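You operate a simulated robot arm through the tools that you are given. There is no shell and no other tool.

You run a simulated two-armed robot. Do the job below in one go: nothing can be reset, and whatever is moved stays where it is left.

TASK
Paste the matching title label on the book in the press and screw it down.
Fine: paste a patch on the cover with the blue brush, brush back in its stand; tray in, hands clear, knob down till the plate bears. Set down upright: blue brush. A coat counts when it lies all over at full strength: go over it till it gets no stronger.

Only the result counts: the job must be done as asked and must still hold three seconds after the hand-in. Knocking over, shifting, dropping, spilling or breaking anything else fails it. Lids that push on must go on centred and level and be pressed home; caps that screw on are set level and turned clockwise until they are tight.

THE ROBOT
Two 7-joint arms with four-finger grippers on one trunk that stands fixed in place. Base frame: the origin is at the foot of the trunk, x ahead of it, y to its left, z up. Lengths are in m, angles in rad, forces in N, time in s.
The left shoulder is at [0.04, 0.181, 1.33], the right one opposite. With the tool pointing down near the work surface each hand reaches from about 0.1 to 0.78 m from the base axis, measured 20 degrees to its own side. Payload 3.67 kg a hand.
Tool frame (each hand has its own): the origin (TCP) lies between the finger pads and is the grasp point; the fingertips stand 0.028 m ahead of it; z points along the fingers, y is the line along which they close. The gripper opens to 0.112 m; its body begins 0.073 m behind the TCP.
Orientation is that of the tool frame in the base frame, as a unit quaternion [w, x, y, z]. With the fingers straight down and closing along the base's y, the tool's x points along the base's -x, its y along +y and its z along -z.

THE INTERFACE
- The arms move only by the tool step_arm. It takes "left_steps", "right_steps" or both (then of equal length, played together; a hand with none holds still); each is a list of rows, each a list of 2 entries, a list of its own where there are three numbers: the shift along the base's x, y, z in m, then the turn, a rotation vector about the base's x, y, z in rad. In form: [[[dx, dy, dz], [ax, ay, az]], ...]. A call has 1 to 20 rows; each row is the pose to reach, as a shift and turn from the pose commanded when the call began. "left_gripper" and "right_gripper" are, for a hand that has rows, the opening, from 0 (shut) to 1 (fully open), set as the call begins (left out, the last holds). Rows are played at 5 a second. More than 0.05 m and 0.15 rad between two rows, or a gripper value outside its range, and nothing of the call is played. Where a pose cannot be reached the arm comes as near as it can. A force on the tool above 40 N (or 10 N above the force at the start of the call, whichever is more), or a blocked arm, ends the call early, and 0.2 s more pass. Each finger travels about 0.0724 m/s and halts on what it meets, pressing with about 30 N; the grip force reading is that of the motor and also rises with nothing between the fingers. The clock runs only during rows and for 0.2 s after the last one: add rows that repeat a pose to give the fingers time. The reply holds the time, the measured pose of the TCP, the force on the tool along the base axes, the opening and the grip force, in the units named above and with some noise, with the torque about the TCP (base axes, N m) and any sound that the robot's microphone picked up.
- Cameras (640 x 400 px; columns grow to the right, rows downward): "scene" is now at [0.0905, -0.0373, 1.5426]; the picture's right is [-0.46, -0.89, 0.00], its down [-0.65, 0.34, -0.68] and it looks along [0.60, -0.31, -0.73] (base axes); focal length 298 px, centre (320, 200). "left" rides on the left gripper at [0.06, 0.018, -0.104] in its tool frame; the picture's right is [-0.29, 0.96, 0.00], its down [-0.80, -0.24, -0.55] and it looks along [-0.53, -0.16, 0.83] (tool axes); focal length 234 px, centre (320, 200). "right" rides on the right gripper at [0.06, -0.018, -0.104] in its tool frame; the picture's right is [0.29, 0.96, 0.00], its down [-0.80, 0.24, -0.55] and it looks along [-0.53, 0.16, 0.83] (tool axes); focal length 234 px, centre (320, 200). There is no depth. A picture from a camera that has moved, and an enlarged one, comes with that camera's place and axes in the base frame and with its lens.
- capture(camera): a new picture of that camera. It takes no simulated time.
- move_column(by): moves the trunk up (or, below 0, down) by that many m; the arms and the scene camera ride with it, the base frame stays. It gives what a move gives, with no picture.
- pan_tilt(pan, tilt): turns the head with the scene camera to pan (to the left, within 1.501 rad either way) and tilt (down, from -0.506 to 1.204), counted from straight ahead of the robot. It gives what a move gives.
- close_up(camera, box): a new picture of the part [left, top, right, bottom] of that camera's present view, enlarged. It takes no simulated time.
- close_job(): hands the job in; it is judged then, once.

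Nothing tells you positions but the pictures and the camera data. Unless the task says otherwise, let go and move clear before handing in.

The tools are called after ">>>" as a command line: name --argument value ..., lists and objects as JSON in quotes. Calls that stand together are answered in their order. step_arm: Moves the arms, as the interface text tells. Its arguments: {"type":"object","properties":{"left_steps":{"type":"array"},"left_gripper":{"type":"number"},"right_steps":{"type":"array"},"right_gripper":{"type":"number"}},"required":[]} The other tools are called the same way: move_column (by) moves the trunk up or down; pan_tilt (pan, tilt) turns the head that bears the scene camera; capture (camera) takes a picture; close_up (camera, box) takes an enlarged picture of a part of a camera's view; close_job () hands the job in.

At the start:

```text
time_s: 0.0
left_tool_pos: [0.5061, -0.0066, 1.2811]
left_tool_rot: [0.0, 0.0, 1.0, 0.0]
left_wrist_force: [-0.4, -0.2, -0.8]
left_ft_torque: [0.0, 0.01, 0.0]
left_grip_width: 0.1119
left_grasp_force: 0.0
right_tool_pos: [0.3462, -0.3699, 1.3014]
right_tool_rot: [0.0, 0.0, 1.0, 0.001]
right_wrist_force: [0.0, -0.9, -0.4]
right_ft_torque: [0.0, -0.01, 0.03]
right_grip_width: 0.112
right_grasp_force: 0.0
trunk travel left (down, up): [-0.45, 0.064]
head pan, tilt (commanded): [-0.478, 0.824]
```

scene: 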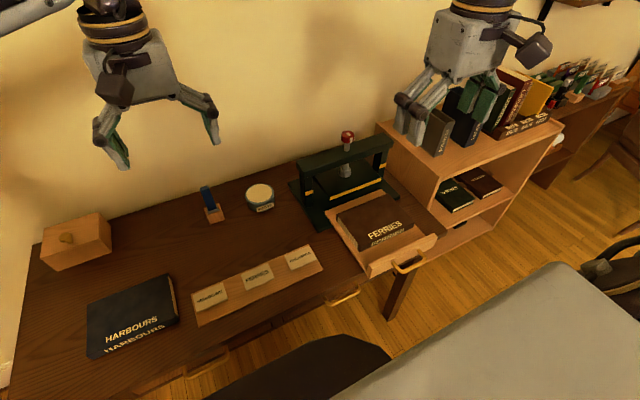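
right: 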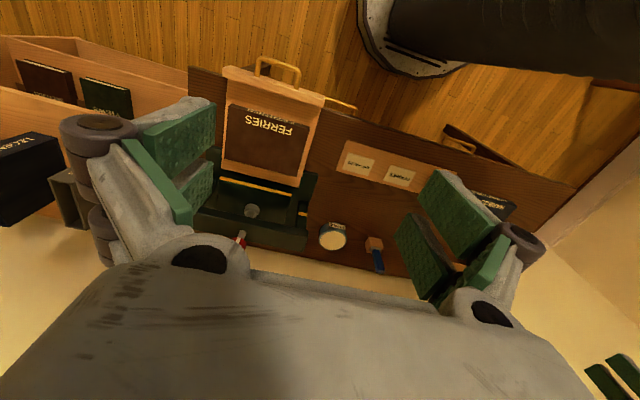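
left: 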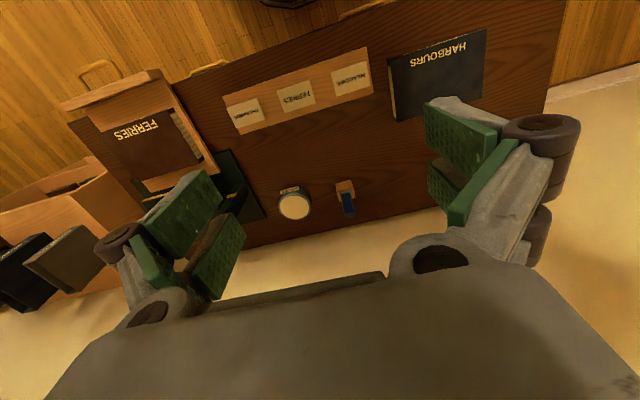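

I see a desk with a press, whose tray is pulled out with a book titled FERRIES on it, plus a paste pot, a blue brush in a stand, three labels on a board and a HARBOURS book. I'll look closer before I move anything.

>>> close_up --camera "scene" --box '[180, 220, 340, 320]'

>>> close_up --camera "scene" --box '[280, 120, 460, 280]'

>>> close_up --camera "scene" --box '[180, 160, 300, 235]'

>>> close_up --camera "left" --box '[210, 40, 390, 140]'

```text
4.00 times, centred on (260, 270) of scene
camera zoom: at [0.0905, -0.0373, 1.5426], right [-0.46, -0.89, 0.0], down [-0.65, 0.34, -0.68], along [0.6, -0.31, -0.73], focal length 1194 px, centre (560, -80)
```

zoom: 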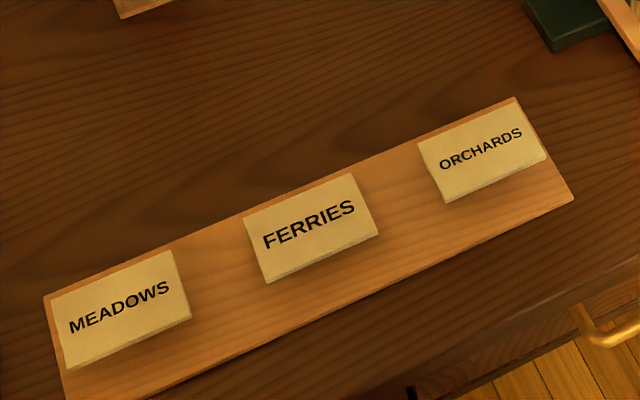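

```text
2.50 times, centred on (370, 200) of scene
camera zoom: at [0.0905, -0.0373, 1.5426], right [-0.46, -0.89, 0.0], down [-0.65, 0.34, -0.68], along [0.6, -0.31, -0.73], focal length 746 px, centre (195, 200)
```

zoom: 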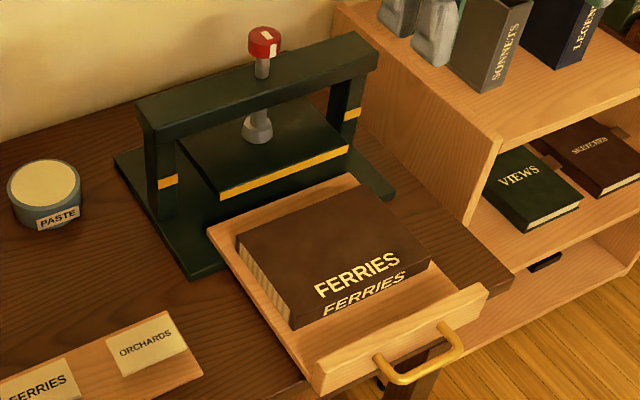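

```text
5.33 times, centred on (240, 198) of scene
camera zoom: at [0.0905, -0.0373, 1.5426], right [-0.46, -0.89, 0.0], down [-0.65, 0.34, -0.68], along [0.6, -0.31, -0.73], focal length 1592 px, centre (747, 213)
```

zoom: 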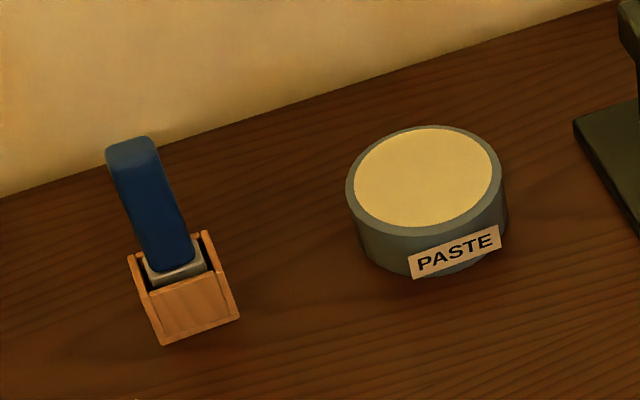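

```text
3.56 times, centred on (300, 90) of left
camera zoom: at [0.4463, 0.0121, 1.3846], right [0.29, 0.96, 0.0], down [0.8, -0.24, 0.55], along [0.53, -0.16, -0.83], focal length 833 px, centre (391, 591)
```

zoom: 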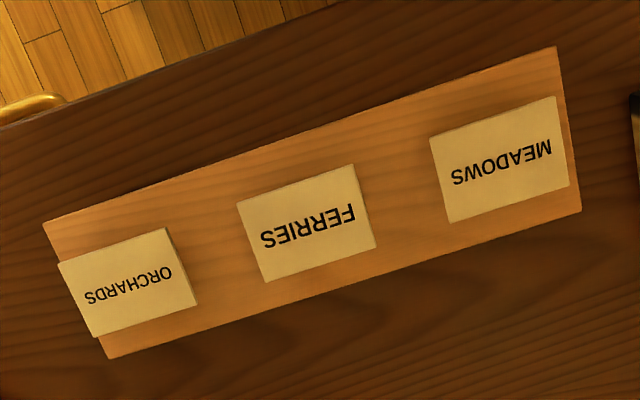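

The three labels lie in a row at about x 0.53, z 0.795, with FERRIES at y ≈ -0.07. Next I'll look closely at the book cover, the press and the brush.

>>> close_up --camera "scene" --box '[320, 180, 448, 280]'

>>> close_up --camera "scene" --box '[290, 125, 400, 205]'

>>> close_up --camera "scene" --box '[80, 260, 200, 360]'

>>> close_up --camera "right" --box '[190, 60, 350, 260]'

```text
4.00 times, centred on (384, 230) of scene
camera zoom: at [0.0905, -0.0373, 1.5426], right [-0.46, -0.89, 0.0], down [-0.65, 0.34, -0.68], along [0.6, -0.31, -0.73], focal length 1194 px, centre (64, 80)
```

zoom: 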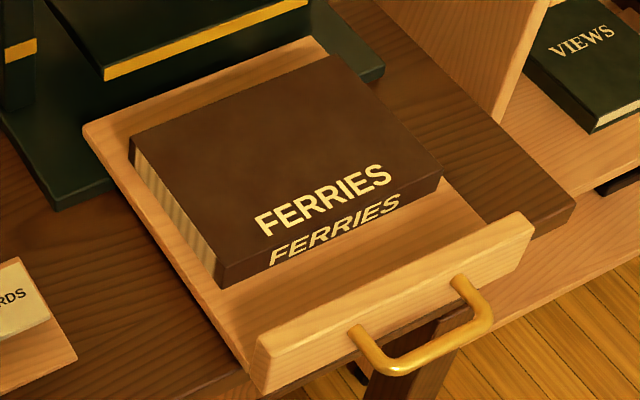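

```text
5.00 times, centred on (345, 165) of scene
camera zoom: at [0.0905, -0.0373, 1.5426], right [-0.46, -0.89, 0.0], down [-0.65, 0.34, -0.68], along [0.6, -0.31, -0.73], focal length 1493 px, centre (195, 375)
```

zoom: 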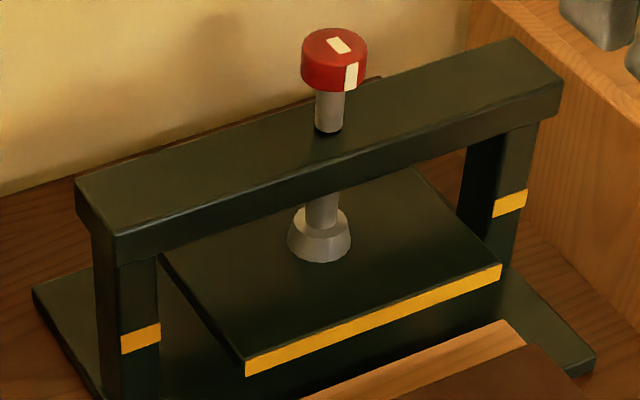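

```text
4.00 times, centred on (140, 310) of scene
camera zoom: at [0.0905, -0.0373, 1.5426], right [-0.46, -0.89, 0.0], down [-0.65, 0.34, -0.68], along [0.6, -0.31, -0.73], focal length 1194 px, centre (1040, -240)
```

zoom: 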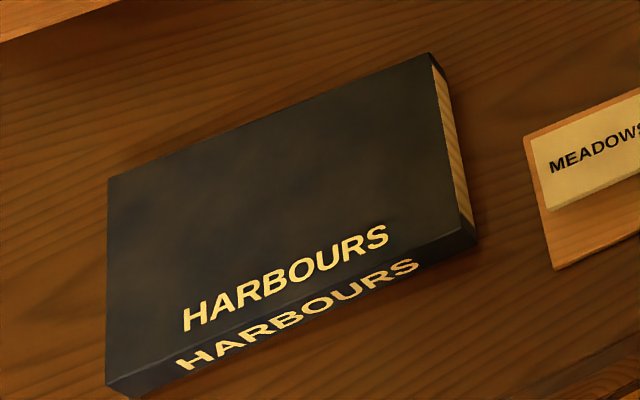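

```text
2.00 times, centred on (270, 160) of right
camera zoom: at [0.2872, -0.3875, 1.4052], right [-0.29, 0.96, 0.0], down [0.8, 0.24, 0.55], along [0.53, 0.16, -0.83], focal length 468 px, centre (420, 280)
```

zoom: 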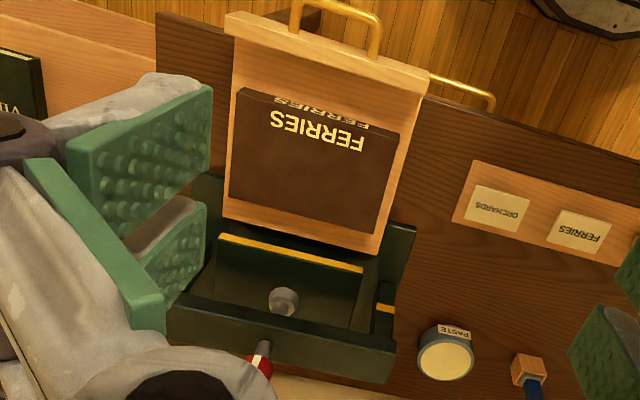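

The book cover spans about x 0.46–0.60 and y -0.55 to -0.355, at z ≈ 0.835. The press platen sits behind it, and the brush and paste stand near the wall. I'll zoom in on the brush and pot from the left and right cameras to triangulate them.

>>> close_up --camera "left" --box '[260, 150, 388, 230]'

>>> close_up --camera "right" --box '[190, 160, 318, 260]'

>>> close_up --camera "right" --box '[300, 130, 428, 280]'

>>> close_up --camera "left" --box '[60, 60, 260, 240]'

```text
5.00 times, centred on (324, 190) of left
camera zoom: at [0.4463, 0.0121, 1.3846], right [0.29, 0.96, 0.0], down [0.8, -0.24, 0.55], along [0.53, -0.16, -0.83], focal length 1171 px, centre (300, 250)
```

zoom: 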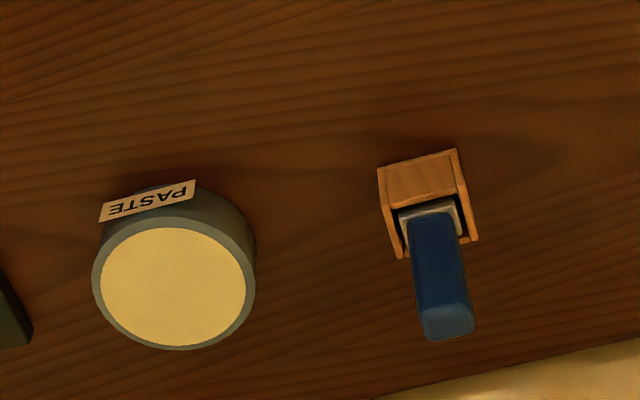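

```text
4.00 times, centred on (254, 210) of right
camera zoom: at [0.2872, -0.3875, 1.4052], right [-0.29, 0.96, 0.0], down [0.8, 0.24, 0.55], along [0.53, 0.16, -0.83], focal length 937 px, centre (584, 160)
```

zoom: 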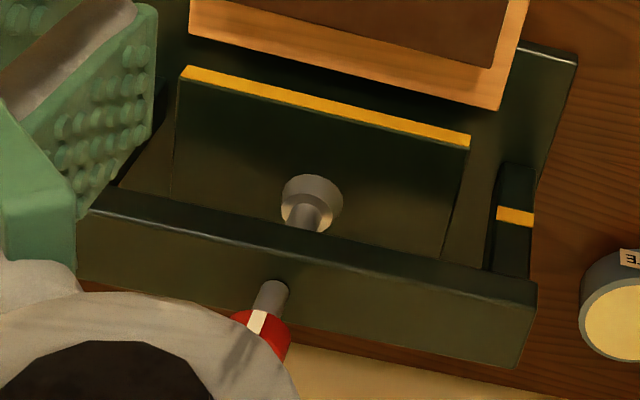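

```text
2.67 times, centred on (364, 205) of right
camera zoom: at [0.2872, -0.3875, 1.4052], right [-0.29, 0.96, 0.0], down [0.8, 0.24, 0.55], along [0.53, 0.16, -0.83], focal length 624 px, centre (203, 187)
```

zoom: 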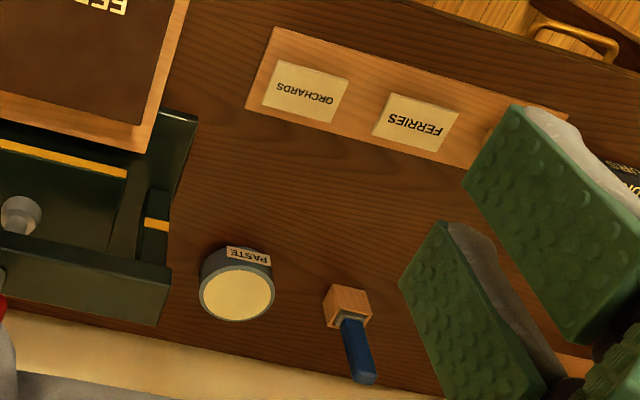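

```text
2.22 times, centred on (160, 150) of left
camera zoom: at [0.4463, 0.0121, 1.3846], right [0.29, 0.96, 0.0], down [0.8, -0.24, 0.55], along [0.53, -0.16, -0.83], focal length 520 px, centre (676, 311)
```

zoom: 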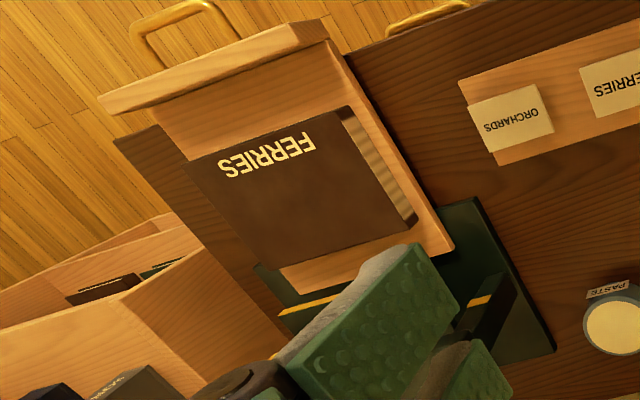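

The brush top is near (0.80, -0.02, 0.93) in a stand at x ≈ 0.80–0.84, and the paste pot is near (0.817, -0.18, 0.81). The desk top is at about z 0.765. Before planning grasps I'll check the gripper geometry.

>>> close_up --camera "scene" --box '[60, 0, 240, 180]'

>>> close_up --camera "scene" --box '[380, 0, 560, 160]'

>>> capture --camera "right"

```text
2.22 times, centred on (150, 90) of scene
camera zoom: at [0.0905, -0.0373, 1.5426], right [-0.46, -0.89, 0.0], down [-0.65, 0.34, -0.68], along [0.6, -0.31, -0.73], focal length 663 px, centre (698, 444)
```

zoom: 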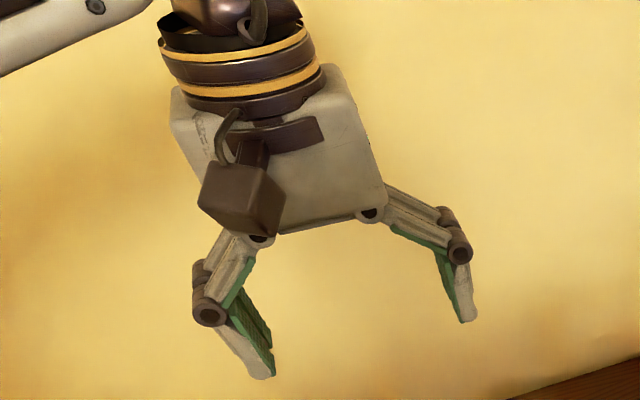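

```text
2.50 times, centred on (470, 80) of scene
camera zoom: at [0.0905, -0.0373, 1.5426], right [-0.46, -0.89, 0.0], down [-0.65, 0.34, -0.68], along [0.6, -0.31, -0.73], focal length 746 px, centre (-55, 500)
```

zoom: 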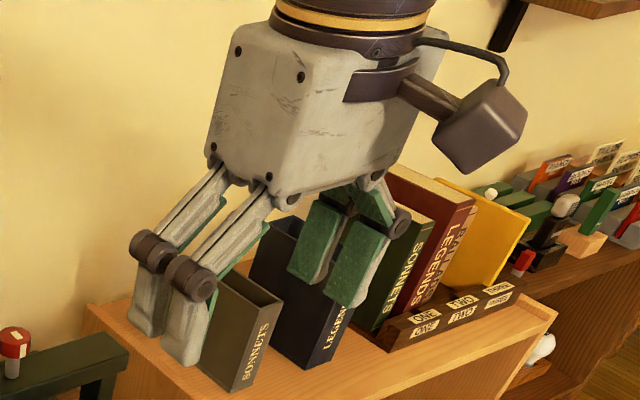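

```text
taken
camera right: at [0.2872, -0.3875, 1.4052], right [-0.29, 0.96, 0.0], down [0.8, 0.24, 0.55], along [0.53, 0.16, -0.83], focal length 234 px, centre (320, 200)
```

right: 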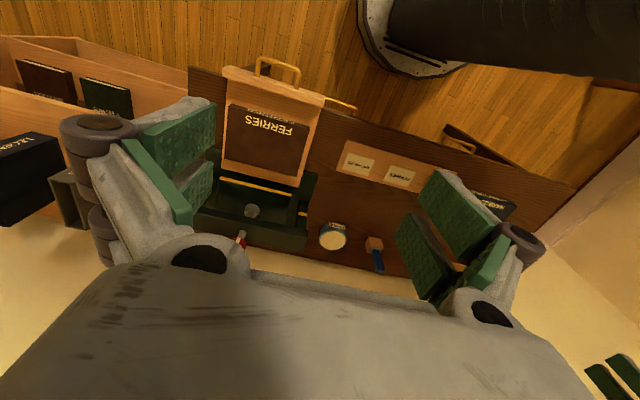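

The left hand sits above the working area, so I'll move it off to the left. At the same time I'll bring the right hand toward the paste and brush for a closer look.

>>> step_arm --left_steps '[[[-0.015, 0.035, 0.0], [0, 0, 0]], [[-0.03, 0.07, 0.0], [0, 0, 0]], [[-0.045, 0.105, 0.0], [0, 0, 0]], [[-0.06, 0.14, 0.0], [0, 0, 0]], [[-0.075, 0.175, 0.0], [0, 0, 0]], [[-0.09, 0.21, 0.0], [0, 0, 0]], [[-0.105, 0.245, 0.0], [0, 0, 0]], [[-0.12, 0.28, 0.0], [0, 0, 0]], [[-0.135, 0.315, 0.0], [0, 0, 0]], [[-0.15, 0.35, 0.0], [0, 0, 0]]]' --right_steps '[[[0.025, 0.015, -0.01], [0, 0, 0]], [[0.05, 0.03, -0.02], [0, 0, 0]], [[0.075, 0.045, -0.03], [0, 0, 0]], [[0.1, 0.06, -0.04], [0, 0, 0]], [[0.125, 0.075, -0.05], [0, 0, 0]], [[0.15, 0.09, -0.06], [0, 0, 0]], [[0.175, 0.105, -0.07], [0, 0, 0]], [[0.2, 0.12, -0.08], [0, 0, 0]], [[0.225, 0.135, -0.09], [0, 0, 0]], [[0.25, 0.15, -0.1], [0, 0, 0]]]'

>>> capture --camera "right"

>>> capture --camera "scene"

>>> capture --camera "left"

```text
time_s: 2.2
left_tool_pos: [0.3555, 0.347, 1.2813]
left_tool_rot: [0.0, 0.002, 1.0, -0.002]
left_wrist_force: [0.9, 0.3, -0.8]
left_ft_torque: [0.01, 0.01, 0.0]
left_grip_width: 0.1119
left_grasp_force: 0.0
right_tool_pos: [0.5983, -0.2183, 1.2025]
right_tool_rot: [-0.001, 0.0, 1.0, 0.0]
right_wrist_force: [-1.5, 0.0, -0.2]
right_ft_torque: [0.01, -0.03, -0.02]
right_grip_width: 0.1123
right_grasp_force: 0.0
trunk travel left (down, up): [-0.45, 0.064]
head pan, tilt (commanded): [-0.478, 0.824]
```

```text
taken
camera right: at [0.5385, -0.2363, 1.3054], right [-0.29, 0.96, 0.0], down [0.8, 0.24, 0.55], along [0.53, 0.16, -0.83], focal length 234 px, centre (320, 200)
```

right: 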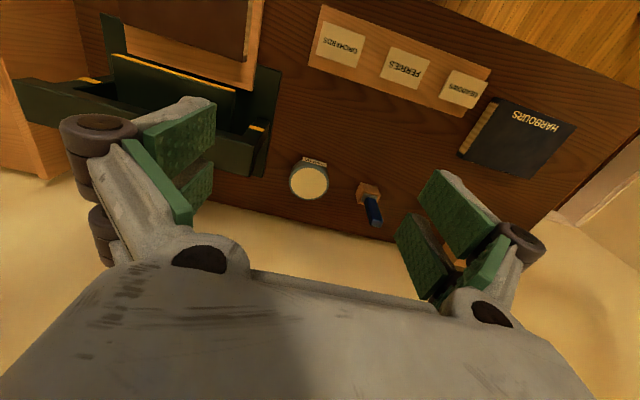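

```text
taken
camera scene: at [0.09, -0.0353, 1.5426], right [-0.46, -0.89, 0.0], down [-0.65, 0.34, -0.68], along [0.6, -0.31, -0.73], focal length 298 px, centre (320, 200)
```

scene: 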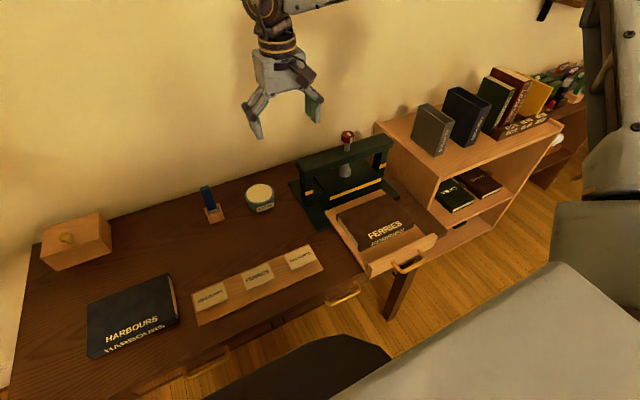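

```text
taken
camera left: at [0.2956, 0.3646, 1.3839], right [0.29, 0.96, 0.0], down [0.8, -0.24, 0.55], along [0.53, -0.16, -0.83], focal length 234 px, centre (320, 200)
```

left: 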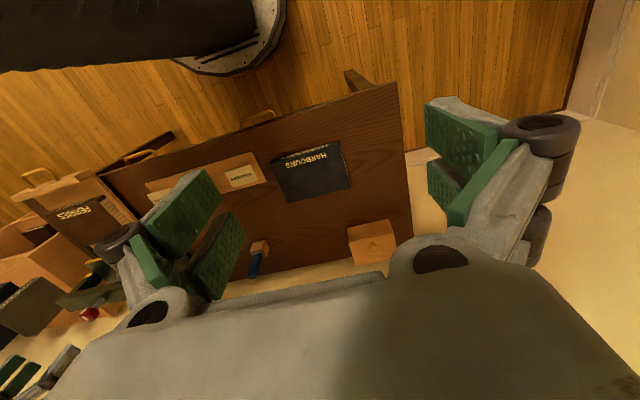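

Both hands are clear and the right camera has a good view. I'll take enlarged views of the brush, pot and press to pin down their positions.

>>> close_up --camera "right" --box '[280, 140, 408, 240]'

>>> close_up --camera "scene" --box '[190, 170, 286, 230]'

>>> close_up --camera "scene" --box '[290, 120, 418, 200]'

>>> close_up --camera "left" --box '[60, 260, 140, 330]'

```text
4.00 times, centred on (344, 190) of right
camera zoom: at [0.5385, -0.2363, 1.3054], right [-0.29, 0.96, 0.0], down [0.8, 0.24, 0.55], along [0.53, 0.16, -0.83], focal length 937 px, centre (224, 240)
```

zoom: 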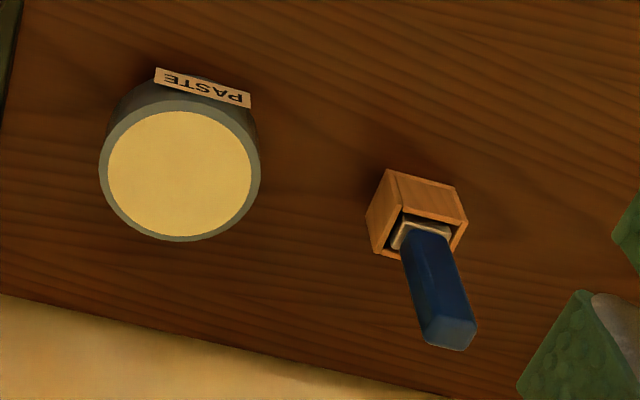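

```text
6.67 times, centred on (238, 200) of scene
camera zoom: at [0.09, -0.0353, 1.5426], right [-0.46, -0.89, 0.0], down [-0.65, 0.34, -0.68], along [0.6, -0.31, -0.73], focal length 1990 px, centre (867, 200)
```

zoom: 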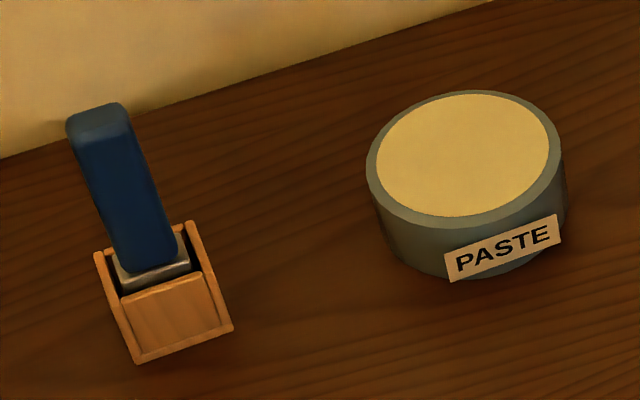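

```text
5.00 times, centred on (354, 160) of scene
camera zoom: at [0.09, -0.0353, 1.5426], right [-0.46, -0.89, 0.0], down [-0.65, 0.34, -0.68], along [0.6, -0.31, -0.73], focal length 1493 px, centre (150, 400)
```

zoom: 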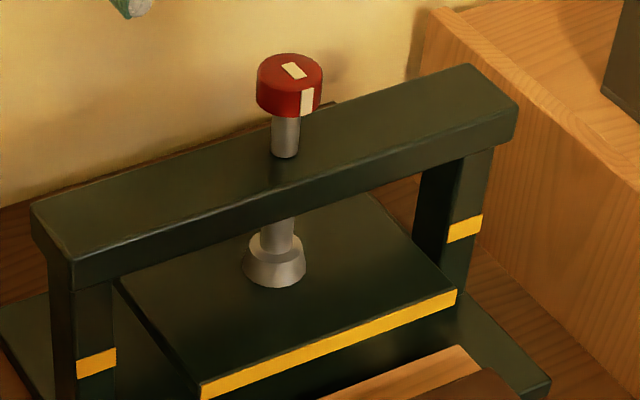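

```text
5.71 times, centred on (100, 295) of left
camera zoom: at [0.2956, 0.3646, 1.3839], right [0.29, 0.96, 0.0], down [0.8, -0.24, 0.55], along [0.53, -0.16, -0.83], focal length 1338 px, centre (1577, -343)
```

zoom: 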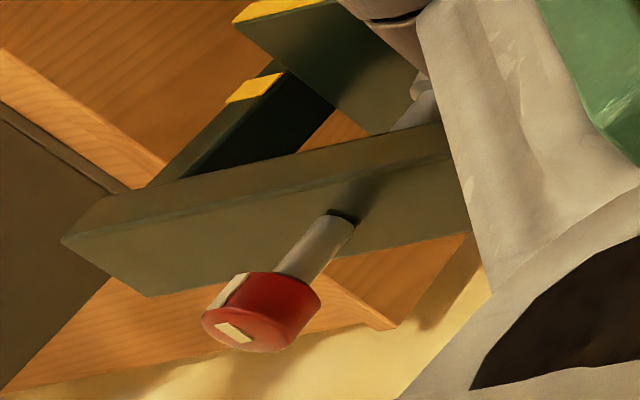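

The brush stands vertically at about (0.814, -0.022), with its handle from z 0.825 to 0.91. I'll bring the right hand to a tilted pre-grasp pose (38° forward) in front of it.

>>> step_arm --right_steps '[[[0.013, 0.02, -0.02], [0, -0.066, 0]], [[0.026, 0.04, -0.04], [0, -0.132, 0]], [[0.04, 0.06, -0.06], [0, -0.198, 0]], [[0.053, 0.08, -0.08], [0, -0.264, 0]], [[0.066, 0.1, -0.1], [0, -0.33, 0]], [[0.08, 0.12, -0.12], [0, -0.396, 0]], [[0.093, 0.14, -0.14], [0, -0.462, 0]], [[0.107, 0.16, -0.16], [0, -0.528, 0]], [[0.12, 0.18, -0.18], [0, -0.594, 0]], [[0.134, 0.198, -0.2], [0, -0.66, 0]], [[0.134, 0.198, -0.2], [0, -0.66, 0]]]' --right_gripper 1.0

>>> capture --camera "right"

>>> capture --camera "scene"

```text
time_s: 4.6
left_tool_pos: [0.3563, 0.346, 1.2812]
left_tool_rot: [0.0, 0.0, 1.0, 0.0]
left_wrist_force: [-0.1, -0.2, -0.9]
left_ft_torque: [0.0, 0.02, 0.0]
left_grip_width: 0.112
left_grasp_force: 0.1
right_tool_pos: [0.6525, -0.1263, 1.0758]
right_tool_rot: [0.325, 0.0, 0.946, 0.001]
right_wrist_force: [-0.5, 0.6, 0.3]
right_ft_torque: [-0.04, 0.04, -0.03]
right_grip_width: 0.1118
right_grasp_force: 0.1
right hand out of reach, approached as far as the arm can: row 5, 6, 7, 8, 9, 10, 11
trunk travel left (down, up): [-0.45, 0.064]
head pan, tilt (commanded): [-0.478, 0.824]
```

```text
taken
camera right: at [0.543, -0.144, 1.12], right [-0.23, 0.96, -0.18], down [0.29, 0.24, 0.93], along [0.93, 0.16, -0.33], focal length 234 px, centre (320, 200)
```

right: 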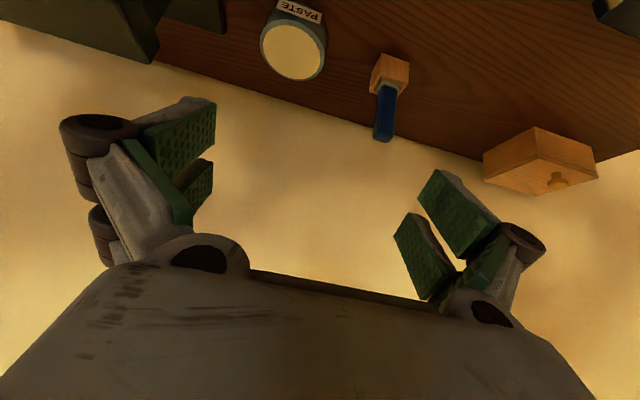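

```text
taken
camera scene: at [0.0904, -0.037, 1.5426], right [-0.46, -0.89, 0.0], down [-0.65, 0.34, -0.68], along [0.6, -0.31, -0.73], focal length 298 px, centre (320, 200)
```

scene: 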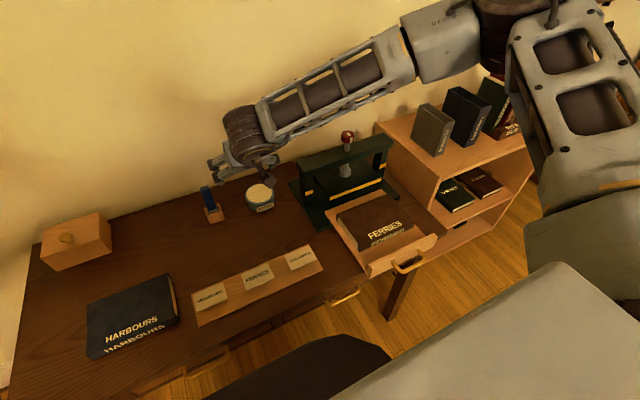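

The right arm stopped short at about (0.65, -0.13, 1.08). I'll send a null row to find out which pose the commands now count from.

>>> step_arm --right_steps '[[[0, 0, 0], [0, 0, 0]]]'

```text
time_s: 5.0
left_tool_pos: [0.3567, 0.3455, 1.2809]
left_tool_rot: [0.0, 0.0, 1.0, 0.001]
left_wrist_force: [0.7, -0.3, 0.6]
left_ft_torque: [0.01, 0.01, -0.02]
left_grip_width: 0.1121
left_grasp_force: 0.0
right_tool_pos: [0.6543, -0.126, 1.0751]
right_tool_rot: [0.325, 0.001, 0.946, 0.0]
right_wrist_force: [0.5, 0.2, 0.2]
right_ft_torque: [-0.01, 0.06, 0.04]
right_grip_width: 0.1116
right_grasp_force: 0.0
trunk travel left (down, up): [-0.45, 0.064]
head pan, tilt (commanded): [-0.478, 0.824]
```

Commands now count from the reached pose. The arm isn't fully stretched, so a wrist limit is the likely cause. I'll test whether yawing the tool to the left lets it go further.

>>> step_arm --right_steps '[[[0, 0, 0], [0, 0, 0.12]], [[0, 0, 0], [0, 0, 0.24]], [[0, 0, 0], [0, 0, 0.36]], [[0, 0, 0], [0, 0, 0.48]], [[0, 0, 0], [0, 0, 0.6]], [[0.02, 0.02, -0.01], [0, 0, 0.6]], [[0.04, 0.04, -0.02], [0, 0, 0.6]], [[0.06, 0.06, -0.03], [0, 0, 0.6]], [[0.08, 0.08, -0.04], [0, 0, 0.6]]]'

>>> capture --camera "scene"

```text
time_s: 7.0
left_tool_pos: [0.3563, 0.3446, 1.2798]
left_tool_rot: [0.0, 0.0, 1.0, 0.0]
left_wrist_force: [-0.8, 0.3, -0.2]
left_ft_torque: [0.01, 0.01, -0.01]
left_grip_width: 0.1119
left_grasp_force: 0.0
right_tool_pos: [0.6919, -0.0984, 1.0723]
right_tool_rot: [0.31, -0.279, 0.904, 0.095]
right_wrist_force: [-0.1, -0.1, -0.9]
right_ft_torque: [0.01, -0.04, 0.02]
right_grip_width: 0.1118
right_grasp_force: 0.1
right hand out of reach, approached as far as the arm can: row 7, 8, 9
trunk travel left (down, up): [-0.45, 0.064]
head pan, tilt (commanded): [-0.478, 0.824]
```

```text
taken
camera scene: at [0.0913, -0.0367, 1.5426], right [-0.46, -0.89, 0.0], down [-0.65, 0.34, -0.68], along [0.6, -0.31, -0.73], focal length 298 px, centre (320, 200)
```

scene: 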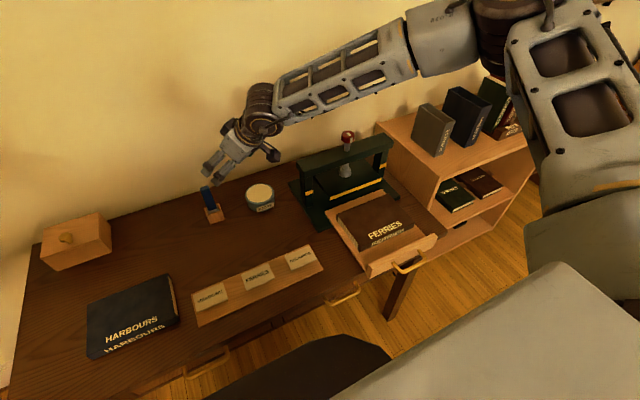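

Yawing helped only slightly. I'll pull the hand back a little, lower the trunk 0.2 m so the shoulder is nearer the work height, and try again.

>>> step_arm --right_steps '[[[-0.03, -0.015, 0.03], [0, 0, 0]], [[-0.06, -0.03, 0.06], [0, 0, 0]], [[-0.09, -0.045, 0.09], [0, 0, 0]]]'

>>> move_column --by -0.2

>>> capture --camera "scene"

```text
time_s: 7.8
left_tool_pos: [0.3555, 0.3446, 1.281]
left_tool_rot: [0.001, 0.0, 1.0, 0.0]
left_wrist_force: [0.1, -0.5, 0.1]
left_ft_torque: [0.02, 0.01, 0.02]
left_grip_width: 0.1119
left_grasp_force: 0.0
right_tool_pos: [0.5988, -0.1439, 1.161]
right_tool_rot: [0.309, -0.279, 0.904, 0.096]
right_wrist_force: [-0.5, 0.5, -0.1]
right_ft_torque: [0.04, -0.04, 0.01]
right_grip_width: 0.1121
right_grasp_force: 0.1
trunk travel left (down, up): [-0.45, 0.064]
head pan, tilt (commanded): [-0.478, 0.824]
```

```text
time_s: 10.0
left_tool_pos: [0.3558, 0.3453, 1.0808]
left_tool_rot: [-0.001, 0.0, 1.0, -0.001]
left_wrist_force: [-0.5, -0.4, 0.4]
left_ft_torque: [0.03, 0.01, 0.01]
left_grip_width: 0.112
left_grasp_force: 0.0
right_tool_pos: [0.6014, -0.1438, 0.961]
right_tool_rot: [0.309, -0.279, 0.904, 0.095]
right_wrist_force: [-0.4, 0.5, 0.8]
right_ft_torque: [-0.01, 0.0, -0.01]
right_grip_width: 0.1119
right_grasp_force: 0.0
trunk travel left (down, up): [-0.25, 0.264]
head pan, tilt (commanded): [-0.478, 0.824]
```

```text
taken
camera scene: at [0.0903, -0.0371, 1.3426], right [-0.46, -0.89, 0.0], down [-0.65, 0.34, -0.68], along [0.6, -0.31, -0.73], focal length 298 px, centre (320, 200)
```

scene: 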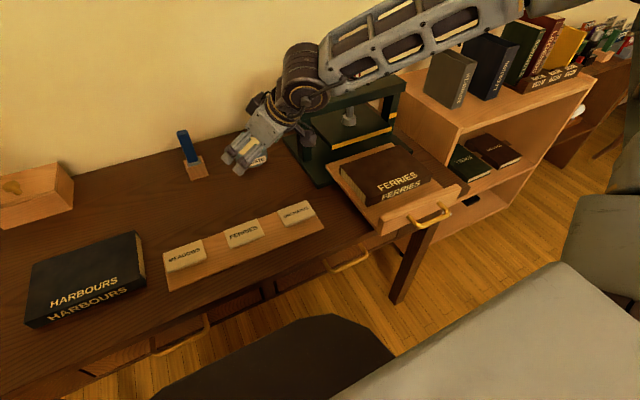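

The trunk is down and everything looks clear. I'll now extend toward the brush while bringing the yaw back to zero.

>>> step_arm --right_steps '[[[0.012, 0.012, 0.0], [0, 0, -0.06]], [[0.024, 0.024, 0.0], [0, 0, -0.12]], [[0.036, 0.036, 0.0], [0, 0, -0.18]], [[0.048, 0.048, 0.0], [0, 0, -0.24]], [[0.06, 0.06, 0.0], [0, 0, -0.3]], [[0.072, 0.072, 0.0], [0, 0, -0.36]], [[0.084, 0.084, 0.0], [0, 0, -0.42]], [[0.096, 0.096, 0.0], [0, 0, -0.48]], [[0.108, 0.108, 0.0], [0, 0, -0.54]], [[0.12, 0.12, 0.0], [0, 0, -0.6]]]'

>>> capture --camera "right"

>>> capture --camera "scene"

```text
time_s: 12.2
left_tool_pos: [0.356, 0.3443, 1.0809]
left_tool_rot: [0.0, 0.0, 1.0, 0.0]
left_wrist_force: [0.3, -0.9, -0.4]
left_ft_torque: [0.03, 0.04, -0.01]
left_grip_width: 0.1119
left_grasp_force: 0.1
right_tool_pos: [0.6738, -0.0929, 0.9805]
right_tool_rot: [0.325, 0.0, 0.946, 0.002]
right_wrist_force: [-0.3, 0.9, 0.4]
right_ft_torque: [0.01, 0.03, -0.02]
right_grip_width: 0.1119
right_grasp_force: 0.1
right hand out of reach, approached as far as the arm can: row 7, 8, 9, 10
trunk travel left (down, up): [-0.25, 0.264]
head pan, tilt (commanded): [-0.478, 0.824]
```

```text
taken
camera right: at [0.563, -0.1113, 1.0261], right [-0.23, 0.96, -0.17], down [0.29, 0.24, 0.93], along [0.93, 0.16, -0.33], focal length 234 px, centre (320, 200)
```

right: 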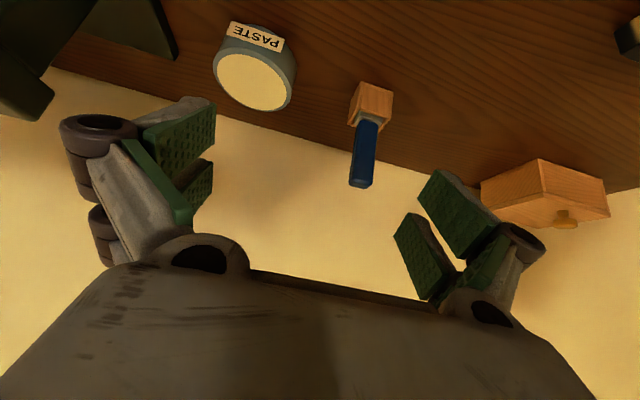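

```text
taken
camera scene: at [0.0902, -0.037, 1.3426], right [-0.46, -0.89, 0.0], down [-0.65, 0.34, -0.68], along [0.6, -0.31, -0.73], focal length 298 px, centre (320, 200)
```

scene: 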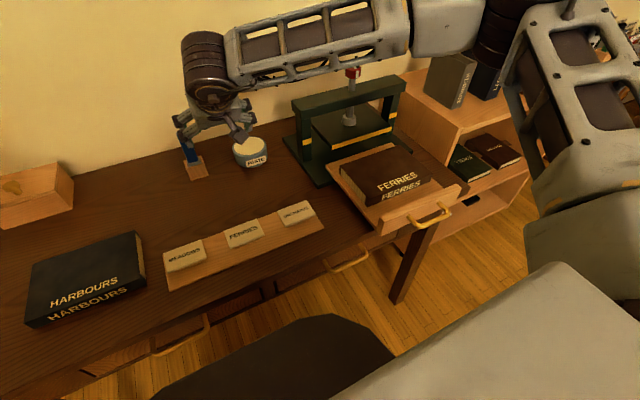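

The arm stopped short again at (0.674, -0.093) with its elbow well bent, so the elbow posture is probably the problem. I'll back off, extend straight ahead with the tool down and high, and then sweep left.

>>> step_arm --right_steps '[[[-0.012, -0.02, 0.018], [0, 0.083, 0]], [[-0.024, -0.04, 0.036], [0, 0.166, 0]], [[-0.036, -0.06, 0.054], [0, 0.249, 0]], [[-0.048, -0.08, 0.072], [0, 0.332, 0]], [[-0.06, -0.1, 0.09], [0, 0.415, 0]], [[-0.072, -0.12, 0.108], [0, 0.498, 0]], [[-0.084, -0.14, 0.126], [0, 0.58, 0]], [[-0.094, -0.16, 0.14], [0, 0.66, 0]], [[-0.05, -0.17, 0.14], [0, 0.66, 0]], [[-0.01, -0.17, 0.14], [0, 0.66, 0]], [[0.03, -0.17, 0.14], [0, 0.66, 0]], [[0.07, -0.17, 0.14], [0, 0.66, 0]], [[0.11, -0.17, 0.14], [0, 0.66, 0]]]'

>>> capture --camera "scene"

```text
time_s: 15.0
left_tool_pos: [0.3566, 0.3455, 1.0794]
left_tool_rot: [0.0, 0.001, 1.0, 0.0]
left_wrist_force: [-0.6, -0.6, 0.3]
left_ft_torque: [0.0, 0.0, 0.0]
left_grip_width: 0.1119
left_grasp_force: 0.1
right_tool_pos: [0.6995, -0.2943, 1.1038]
right_tool_rot: [0.001, 0.002, 1.0, 0.0]
right_wrist_force: [-0.1, -0.7, -0.2]
right_ft_torque: [-0.02, 0.01, 0.0]
right_grip_width: 0.1119
right_grasp_force: 0.1
right hand out of reach, approached as far as the arm can: row 11, 12, 13
trunk travel left (down, up): [-0.25, 0.264]
head pan, tilt (commanded): [-0.478, 0.824]
```

```text
taken
camera scene: at [0.0905, -0.038, 1.3425], right [-0.46, -0.89, 0.0], down [-0.65, 0.34, -0.68], along [0.6, -0.31, -0.73], focal length 298 px, centre (320, 200)
```

scene: 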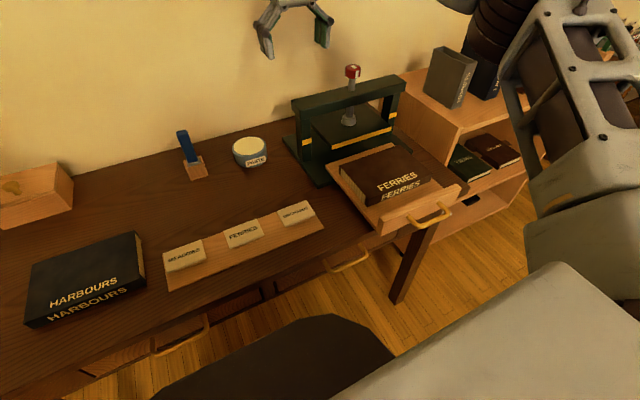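

With the tool down the hand reached (0.70, -0.29, 1.10). From this straighter posture I'll sweep left, then lower, and then tilt slightly while reaching forward.

>>> step_arm --right_steps '[[[-0.01, 0.04, 0.0], [0, 0, 0]], [[-0.02, 0.08, 0.0], [0, 0, 0]], [[-0.03, 0.12, 0.0], [0, 0, 0]], [[-0.03, 0.16, 0.0], [0, 0, 0]], [[-0.03, 0.2, 0.0], [0, 0, 0]], [[-0.03, 0.24, 0.0], [0, 0, 0]], [[-0.03, 0.26, 0.0], [0, 0, 0]], [[-0.03, 0.265, -0.03], [0, 0, 0]], [[-0.03, 0.27, -0.06], [0, 0, 0]], [[-0.03, 0.27, -0.09], [0, 0, 0]], [[-0.03, 0.27, -0.12], [0, 0, 0]], [[-0.02, 0.27, -0.14], [0, -0.05, 0]], [[-0.01, 0.27, -0.14], [0, -0.1, 0]], [[0.0, 0.27, -0.14], [0, -0.15, 0]], [[0.01, 0.27, -0.14], [0, -0.2, 0]], [[0.02, 0.27, -0.14], [0, -0.25, 0]], [[0.03, 0.27, -0.14], [0, -0.3, 0]]]'

>>> capture --camera "scene"

>>> capture --camera "left"

```text
time_s: 18.6
left_tool_pos: [0.3561, 0.3458, 1.08]
left_tool_rot: [0.0, 0.0, 1.0, 0.0]
left_wrist_force: [-0.3, -0.4, -0.4]
left_ft_torque: [0.01, 0.01, -0.02]
left_grip_width: 0.112
left_grasp_force: 0.0
right_tool_pos: [0.6482, -0.1166, 0.9892]
right_tool_rot: [0.15, 0.001, 0.989, 0.001]
right_wrist_force: [-0.5, -0.1, 0.8]
right_ft_torque: [-0.02, -0.01, -0.02]
right_grip_width: 0.1118
right_grasp_force: 0.1
right hand out of reach, approached as far as the arm can: row 1, 2, 3, 4, 5, 6, 7, 8, 9, 10, 11, 12, 13, 14, 15, 16, 17
trunk travel left (down, up): [-0.25, 0.264]
head pan, tilt (commanded): [-0.478, 0.824]
```

```text
taken
camera scene: at [0.0906, -0.0371, 1.3425], right [-0.46, -0.89, 0.0], down [-0.65, 0.34, -0.68], along [0.6, -0.31, -0.73], focal length 298 px, centre (320, 200)
```

scene: 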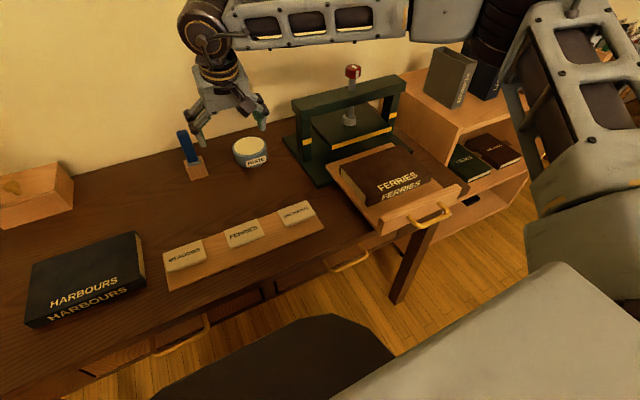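

```text
taken
camera left: at [0.2961, 0.3629, 1.1842], right [0.29, 0.96, 0.0], down [0.8, -0.24, 0.55], along [0.53, -0.16, -0.83], focal length 234 px, centre (320, 200)
```

left: 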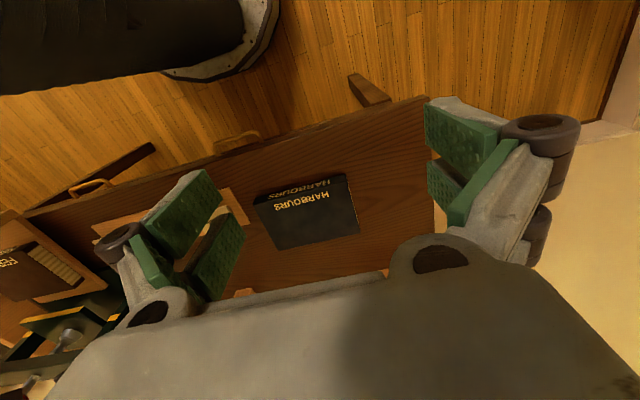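

The upper arm appears stuck in the same place, which suggests a shoulder or elbow joint limit. I'll turn the head to look at the right arm's actual posture.

>>> pan_tilt --pan -1.0 --tilt 0.45

>>> capture --camera "scene"

```text
time_s: 19.5
left_tool_pos: [0.3564, 0.3451, 1.0798]
left_tool_rot: [-0.001, 0.0, 1.0, -0.001]
left_wrist_force: [-0.2, 0.2, 0.2]
left_ft_torque: [-0.02, 0.0, 0.02]
left_grip_width: 0.1121
left_grasp_force: 0.0
right_tool_pos: [0.6479, -0.1148, 0.9907]
right_tool_rot: [0.149, 0.0, 0.989, 0.001]
right_wrist_force: [0.7, 0.2, 0.1]
right_ft_torque: [0.0, -0.02, -0.01]
right_grip_width: 0.1119
right_grasp_force: 0.0
trunk travel left (down, up): [-0.25, 0.264]
head pan, tilt (commanded): [-1.0, 0.45]
```

```text
taken
camera scene: at [0.0696, -0.0777, 1.3748], right [-0.84, -0.54, 0.0], down [-0.24, 0.37, -0.9], along [0.49, -0.76, -0.44], focal length 298 px, centre (320, 200)
```

scene: 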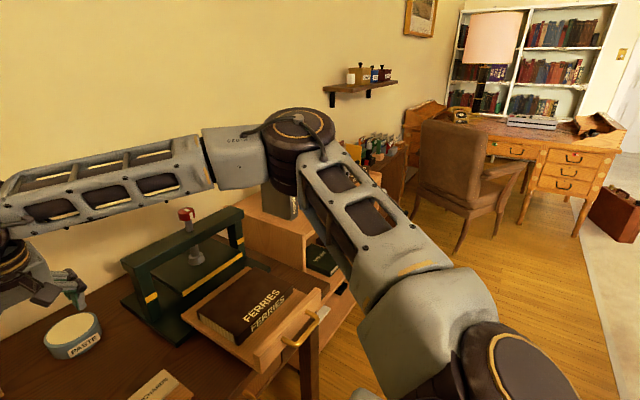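

The elbow sits in the same spot in every attempt, so the solver looks stuck in this elbow-out posture. I'll bring the hand in toward the body centre-line first and then extend forward from there.

>>> step_arm --right_steps '[[[-0.02, 0.01, 0.02], [0, 0.05, 0]], [[-0.05, 0.03, 0.04], [0, 0.1, 0]], [[-0.08, 0.05, 0.06], [0, 0.15, 0]], [[-0.11, 0.07, 0.08], [0, 0.2, 0]], [[-0.14, 0.09, 0.09], [0, 0.25, 0]], [[-0.17, 0.11, 0.1], [0, 0.3, 0]], [[-0.2, 0.12, 0.1], [0, 0.3, 0]], [[-0.23, 0.13, 0.1], [0, 0.3, 0]]]'

>>> capture --camera "scene"

```text
time_s: 21.3
left_tool_pos: [0.3561, 0.345, 1.0811]
left_tool_rot: [0.0, 0.0, 1.0, 0.0]
left_wrist_force: [-1.0, 0.4, 1.0]
left_ft_torque: [0.03, -0.01, 0.04]
left_grip_width: 0.1121
left_grasp_force: 0.1
right_tool_pos: [0.4677, -0.0505, 1.0811]
right_tool_rot: [-0.001, 0.0, 1.0, 0.001]
right_wrist_force: [-0.8, 0.8, -0.8]
right_ft_torque: [0.01, -0.05, -0.01]
right_grip_width: 0.112
right_grasp_force: 0.0
right hand out of reach, approached as far as the arm can: row 2, 3, 4, 5, 6, 7, 8
trunk travel left (down, up): [-0.25, 0.264]
head pan, tilt (commanded): [-1.0, 0.45]
```

```text
taken
camera scene: at [0.0689, -0.0781, 1.3749], right [-0.84, -0.54, 0.0], down [-0.23, 0.37, -0.9], along [0.49, -0.76, -0.44], focal length 298 px, centre (320, 200)
```

scene: 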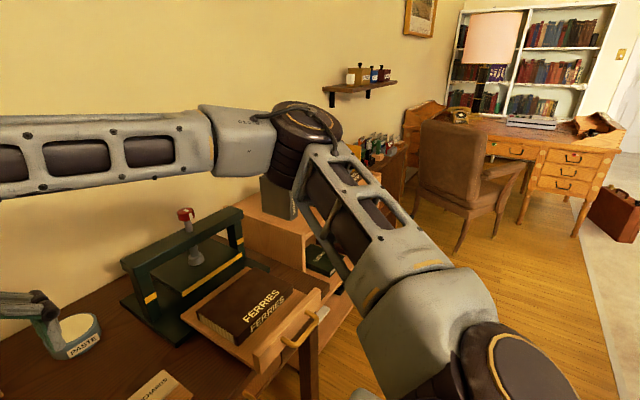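

The elbow still won't move. I'll look at the left arm's posture, since it started well across the centre-line.

>>> pan_tilt --pan 1.1 --tilt 0.35

>>> capture --camera "scene"

```text
time_s: 23.3
left_tool_pos: [0.3557, 0.3453, 1.0806]
left_tool_rot: [0.0, -0.001, 1.0, 0.0]
left_wrist_force: [0.4, -0.4, 0.6]
left_ft_torque: [-0.04, -0.01, -0.01]
left_grip_width: 0.1122
left_grasp_force: 0.0
right_tool_pos: [0.4693, -0.0515, 1.0806]
right_tool_rot: [0.0, 0.0, 1.0, 0.001]
right_wrist_force: [0.6, -0.1, 0.7]
right_ft_torque: [0.0, 0.0, -0.02]
right_grip_width: 0.1122
right_grasp_force: 0.0
trunk travel left (down, up): [-0.25, 0.264]
head pan, tilt (commanded): [1.1, 0.351]
```

```text
taken
camera scene: at [0.0622, 0.0825, 1.3841], right [0.89, -0.45, 0.0], down [-0.16, -0.31, -0.94], along [0.43, 0.84, -0.34], focal length 298 px, centre (320, 200)
```

scene: 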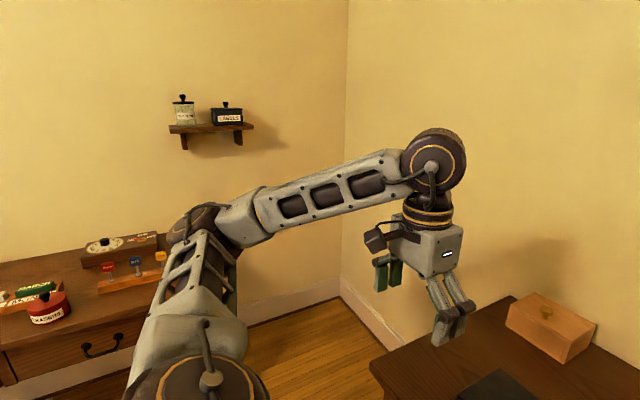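

Both elbows are level and out to the sides, and the right upper arm seems to be at a limit on its current branch. I'll bring the right hand back to its starting side and watch how the elbow behaves, so I can pick a better branch.

>>> step_arm --right_steps '[[[-0.015, -0.04, 0.0], [0, 0, 0]], [[-0.03, -0.08, 0.0], [0, 0, 0]], [[-0.045, -0.12, 0.0], [0, 0, 0]], [[-0.06, -0.16, 0.0], [0, 0, 0]], [[-0.075, -0.2, 0.0], [0, 0, 0]], [[-0.09, -0.24, 0.0], [0, 0, 0]], [[-0.105, -0.28, 0.0], [0, 0, 0]], [[-0.12, -0.32, 0.0], [0, 0, 0]]]'

>>> pan_tilt --pan -1.1 --tilt 0.4

>>> capture --camera "scene"

```text
time_s: 25.1
left_tool_pos: [0.3562, 0.3425, 1.0808]
left_tool_rot: [0.0, 0.0, 1.0, 0.001]
left_wrist_force: [-0.5, -0.6, -0.8]
left_ft_torque: [0.02, 0.0, 0.02]
left_grip_width: 0.1119
left_grasp_force: 0.0
right_tool_pos: [0.3488, -0.3712, 1.0789]
right_tool_rot: [0.0, 0.0, 1.0, 0.0]
right_wrist_force: [-0.1, -0.1, -0.1]
right_ft_torque: [0.04, 0.0, 0.0]
right_grip_width: 0.1119
right_grasp_force: 0.1
trunk travel left (down, up): [-0.25, 0.264]
head pan, tilt (commanded): [1.1, 0.351]
```

```text
time_s: 27.2
left_tool_pos: [0.3567, 0.3457, 1.0812]
left_tool_rot: [0.0, 0.0, 1.0, -0.001]
left_wrist_force: [0.4, 0.1, -0.6]
left_ft_torque: [-0.02, 0.0, -0.02]
left_grip_width: 0.1121
left_grasp_force: 0.0
right_tool_pos: [0.3502, -0.3704, 1.0802]
right_tool_rot: [0.0, 0.001, 1.0, -0.001]
right_wrist_force: [-0.5, -0.1, -0.1]
right_ft_torque: [0.01, -0.02, 0.02]
right_grip_width: 0.1122
right_grasp_force: 0.0
trunk travel left (down, up): [-0.25, 0.264]
head pan, tilt (commanded): [-1.1, 0.4]
```

```text
taken
camera scene: at [0.0618, -0.0831, 1.3795], right [-0.89, -0.45, 0.0], down [-0.18, 0.35, -0.92], along [0.42, -0.82, -0.39], focal length 298 px, centre (320, 200)
```

scene: 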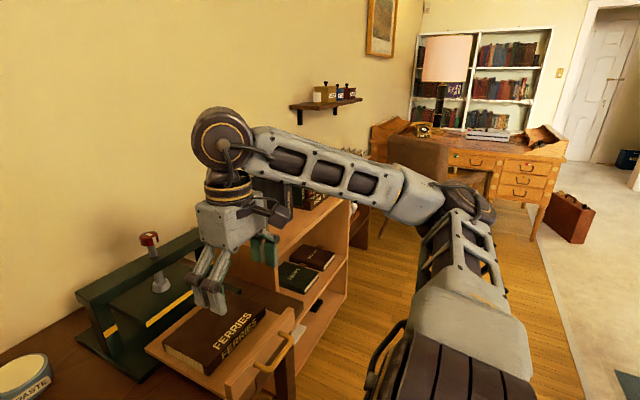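

The elbow is straight out to the side and slightly up. I'll raise the trunk back and lower the hand relative to the shoulder, so the elbow drops below the shoulder line before I move forward again.

>>> move_column --by 0.2

>>> step_arm --right_steps '[[[-0.01, -0.01, -0.04], [0, 0, 0]], [[-0.02, -0.02, -0.08], [0, 0, 0]], [[-0.03, -0.03, -0.12], [0, 0, 0]], [[-0.04, -0.04, -0.16], [0, 0, 0]], [[-0.05, -0.05, -0.2], [0, 0, 0]], [[-0.05, -0.05, -0.24], [0, 0, 0]], [[-0.05, -0.05, -0.28], [0, 0, 0]]]'

>>> capture --camera "scene"

```text
time_s: 29.4
left_tool_pos: [0.3563, 0.3444, 1.2799]
left_tool_rot: [0.0, 0.0, 1.0, 0.0]
left_wrist_force: [0.9, 0.6, -0.5]
left_ft_torque: [-0.01, -0.01, -0.02]
left_grip_width: 0.112
left_grasp_force: 0.0
right_tool_pos: [0.3494, -0.3701, 1.2795]
right_tool_rot: [0.0, 0.0, 1.0, 0.0]
right_wrist_force: [-0.4, -0.6, 0.3]
right_ft_torque: [-0.01, -0.02, 0.01]
right_grip_width: 0.112
right_grasp_force: 0.0
trunk travel left (down, up): [-0.45, 0.064]
head pan, tilt (commanded): [-1.1, 0.4]
```

```text
time_s: 31.0
left_tool_pos: [0.3559, 0.3449, 1.2802]
left_tool_rot: [0.0, 0.0, 1.0, 0.0]
left_wrist_force: [-0.5, -0.7, -0.2]
left_ft_torque: [-0.01, -0.05, 0.0]
left_grip_width: 0.1122
left_grasp_force: 0.1
right_tool_pos: [0.2989, -0.4207, 1.0009]
right_tool_rot: [-0.001, 0.0, 1.0, 0.0]
right_wrist_force: [-0.2, -0.3, -0.2]
right_ft_torque: [-0.02, 0.0, 0.01]
right_grip_width: 0.1117
right_grasp_force: 0.0
trunk travel left (down, up): [-0.45, 0.064]
head pan, tilt (commanded): [-1.1, 0.4]
```

```text
taken
camera scene: at [0.0616, -0.0835, 1.5796], right [-0.89, -0.45, 0.0], down [-0.18, 0.35, -0.92], along [0.42, -0.82, -0.39], focal length 298 px, centre (320, 200)
```

scene: 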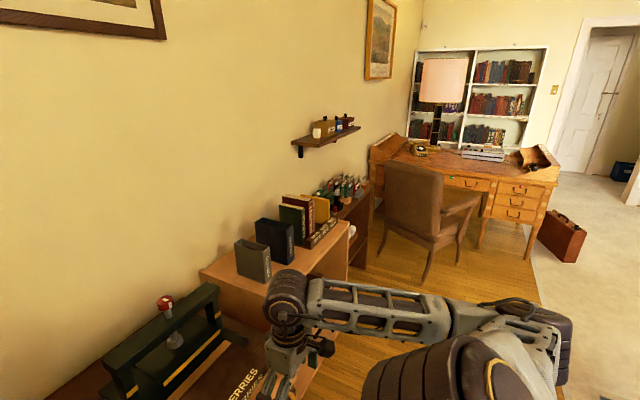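

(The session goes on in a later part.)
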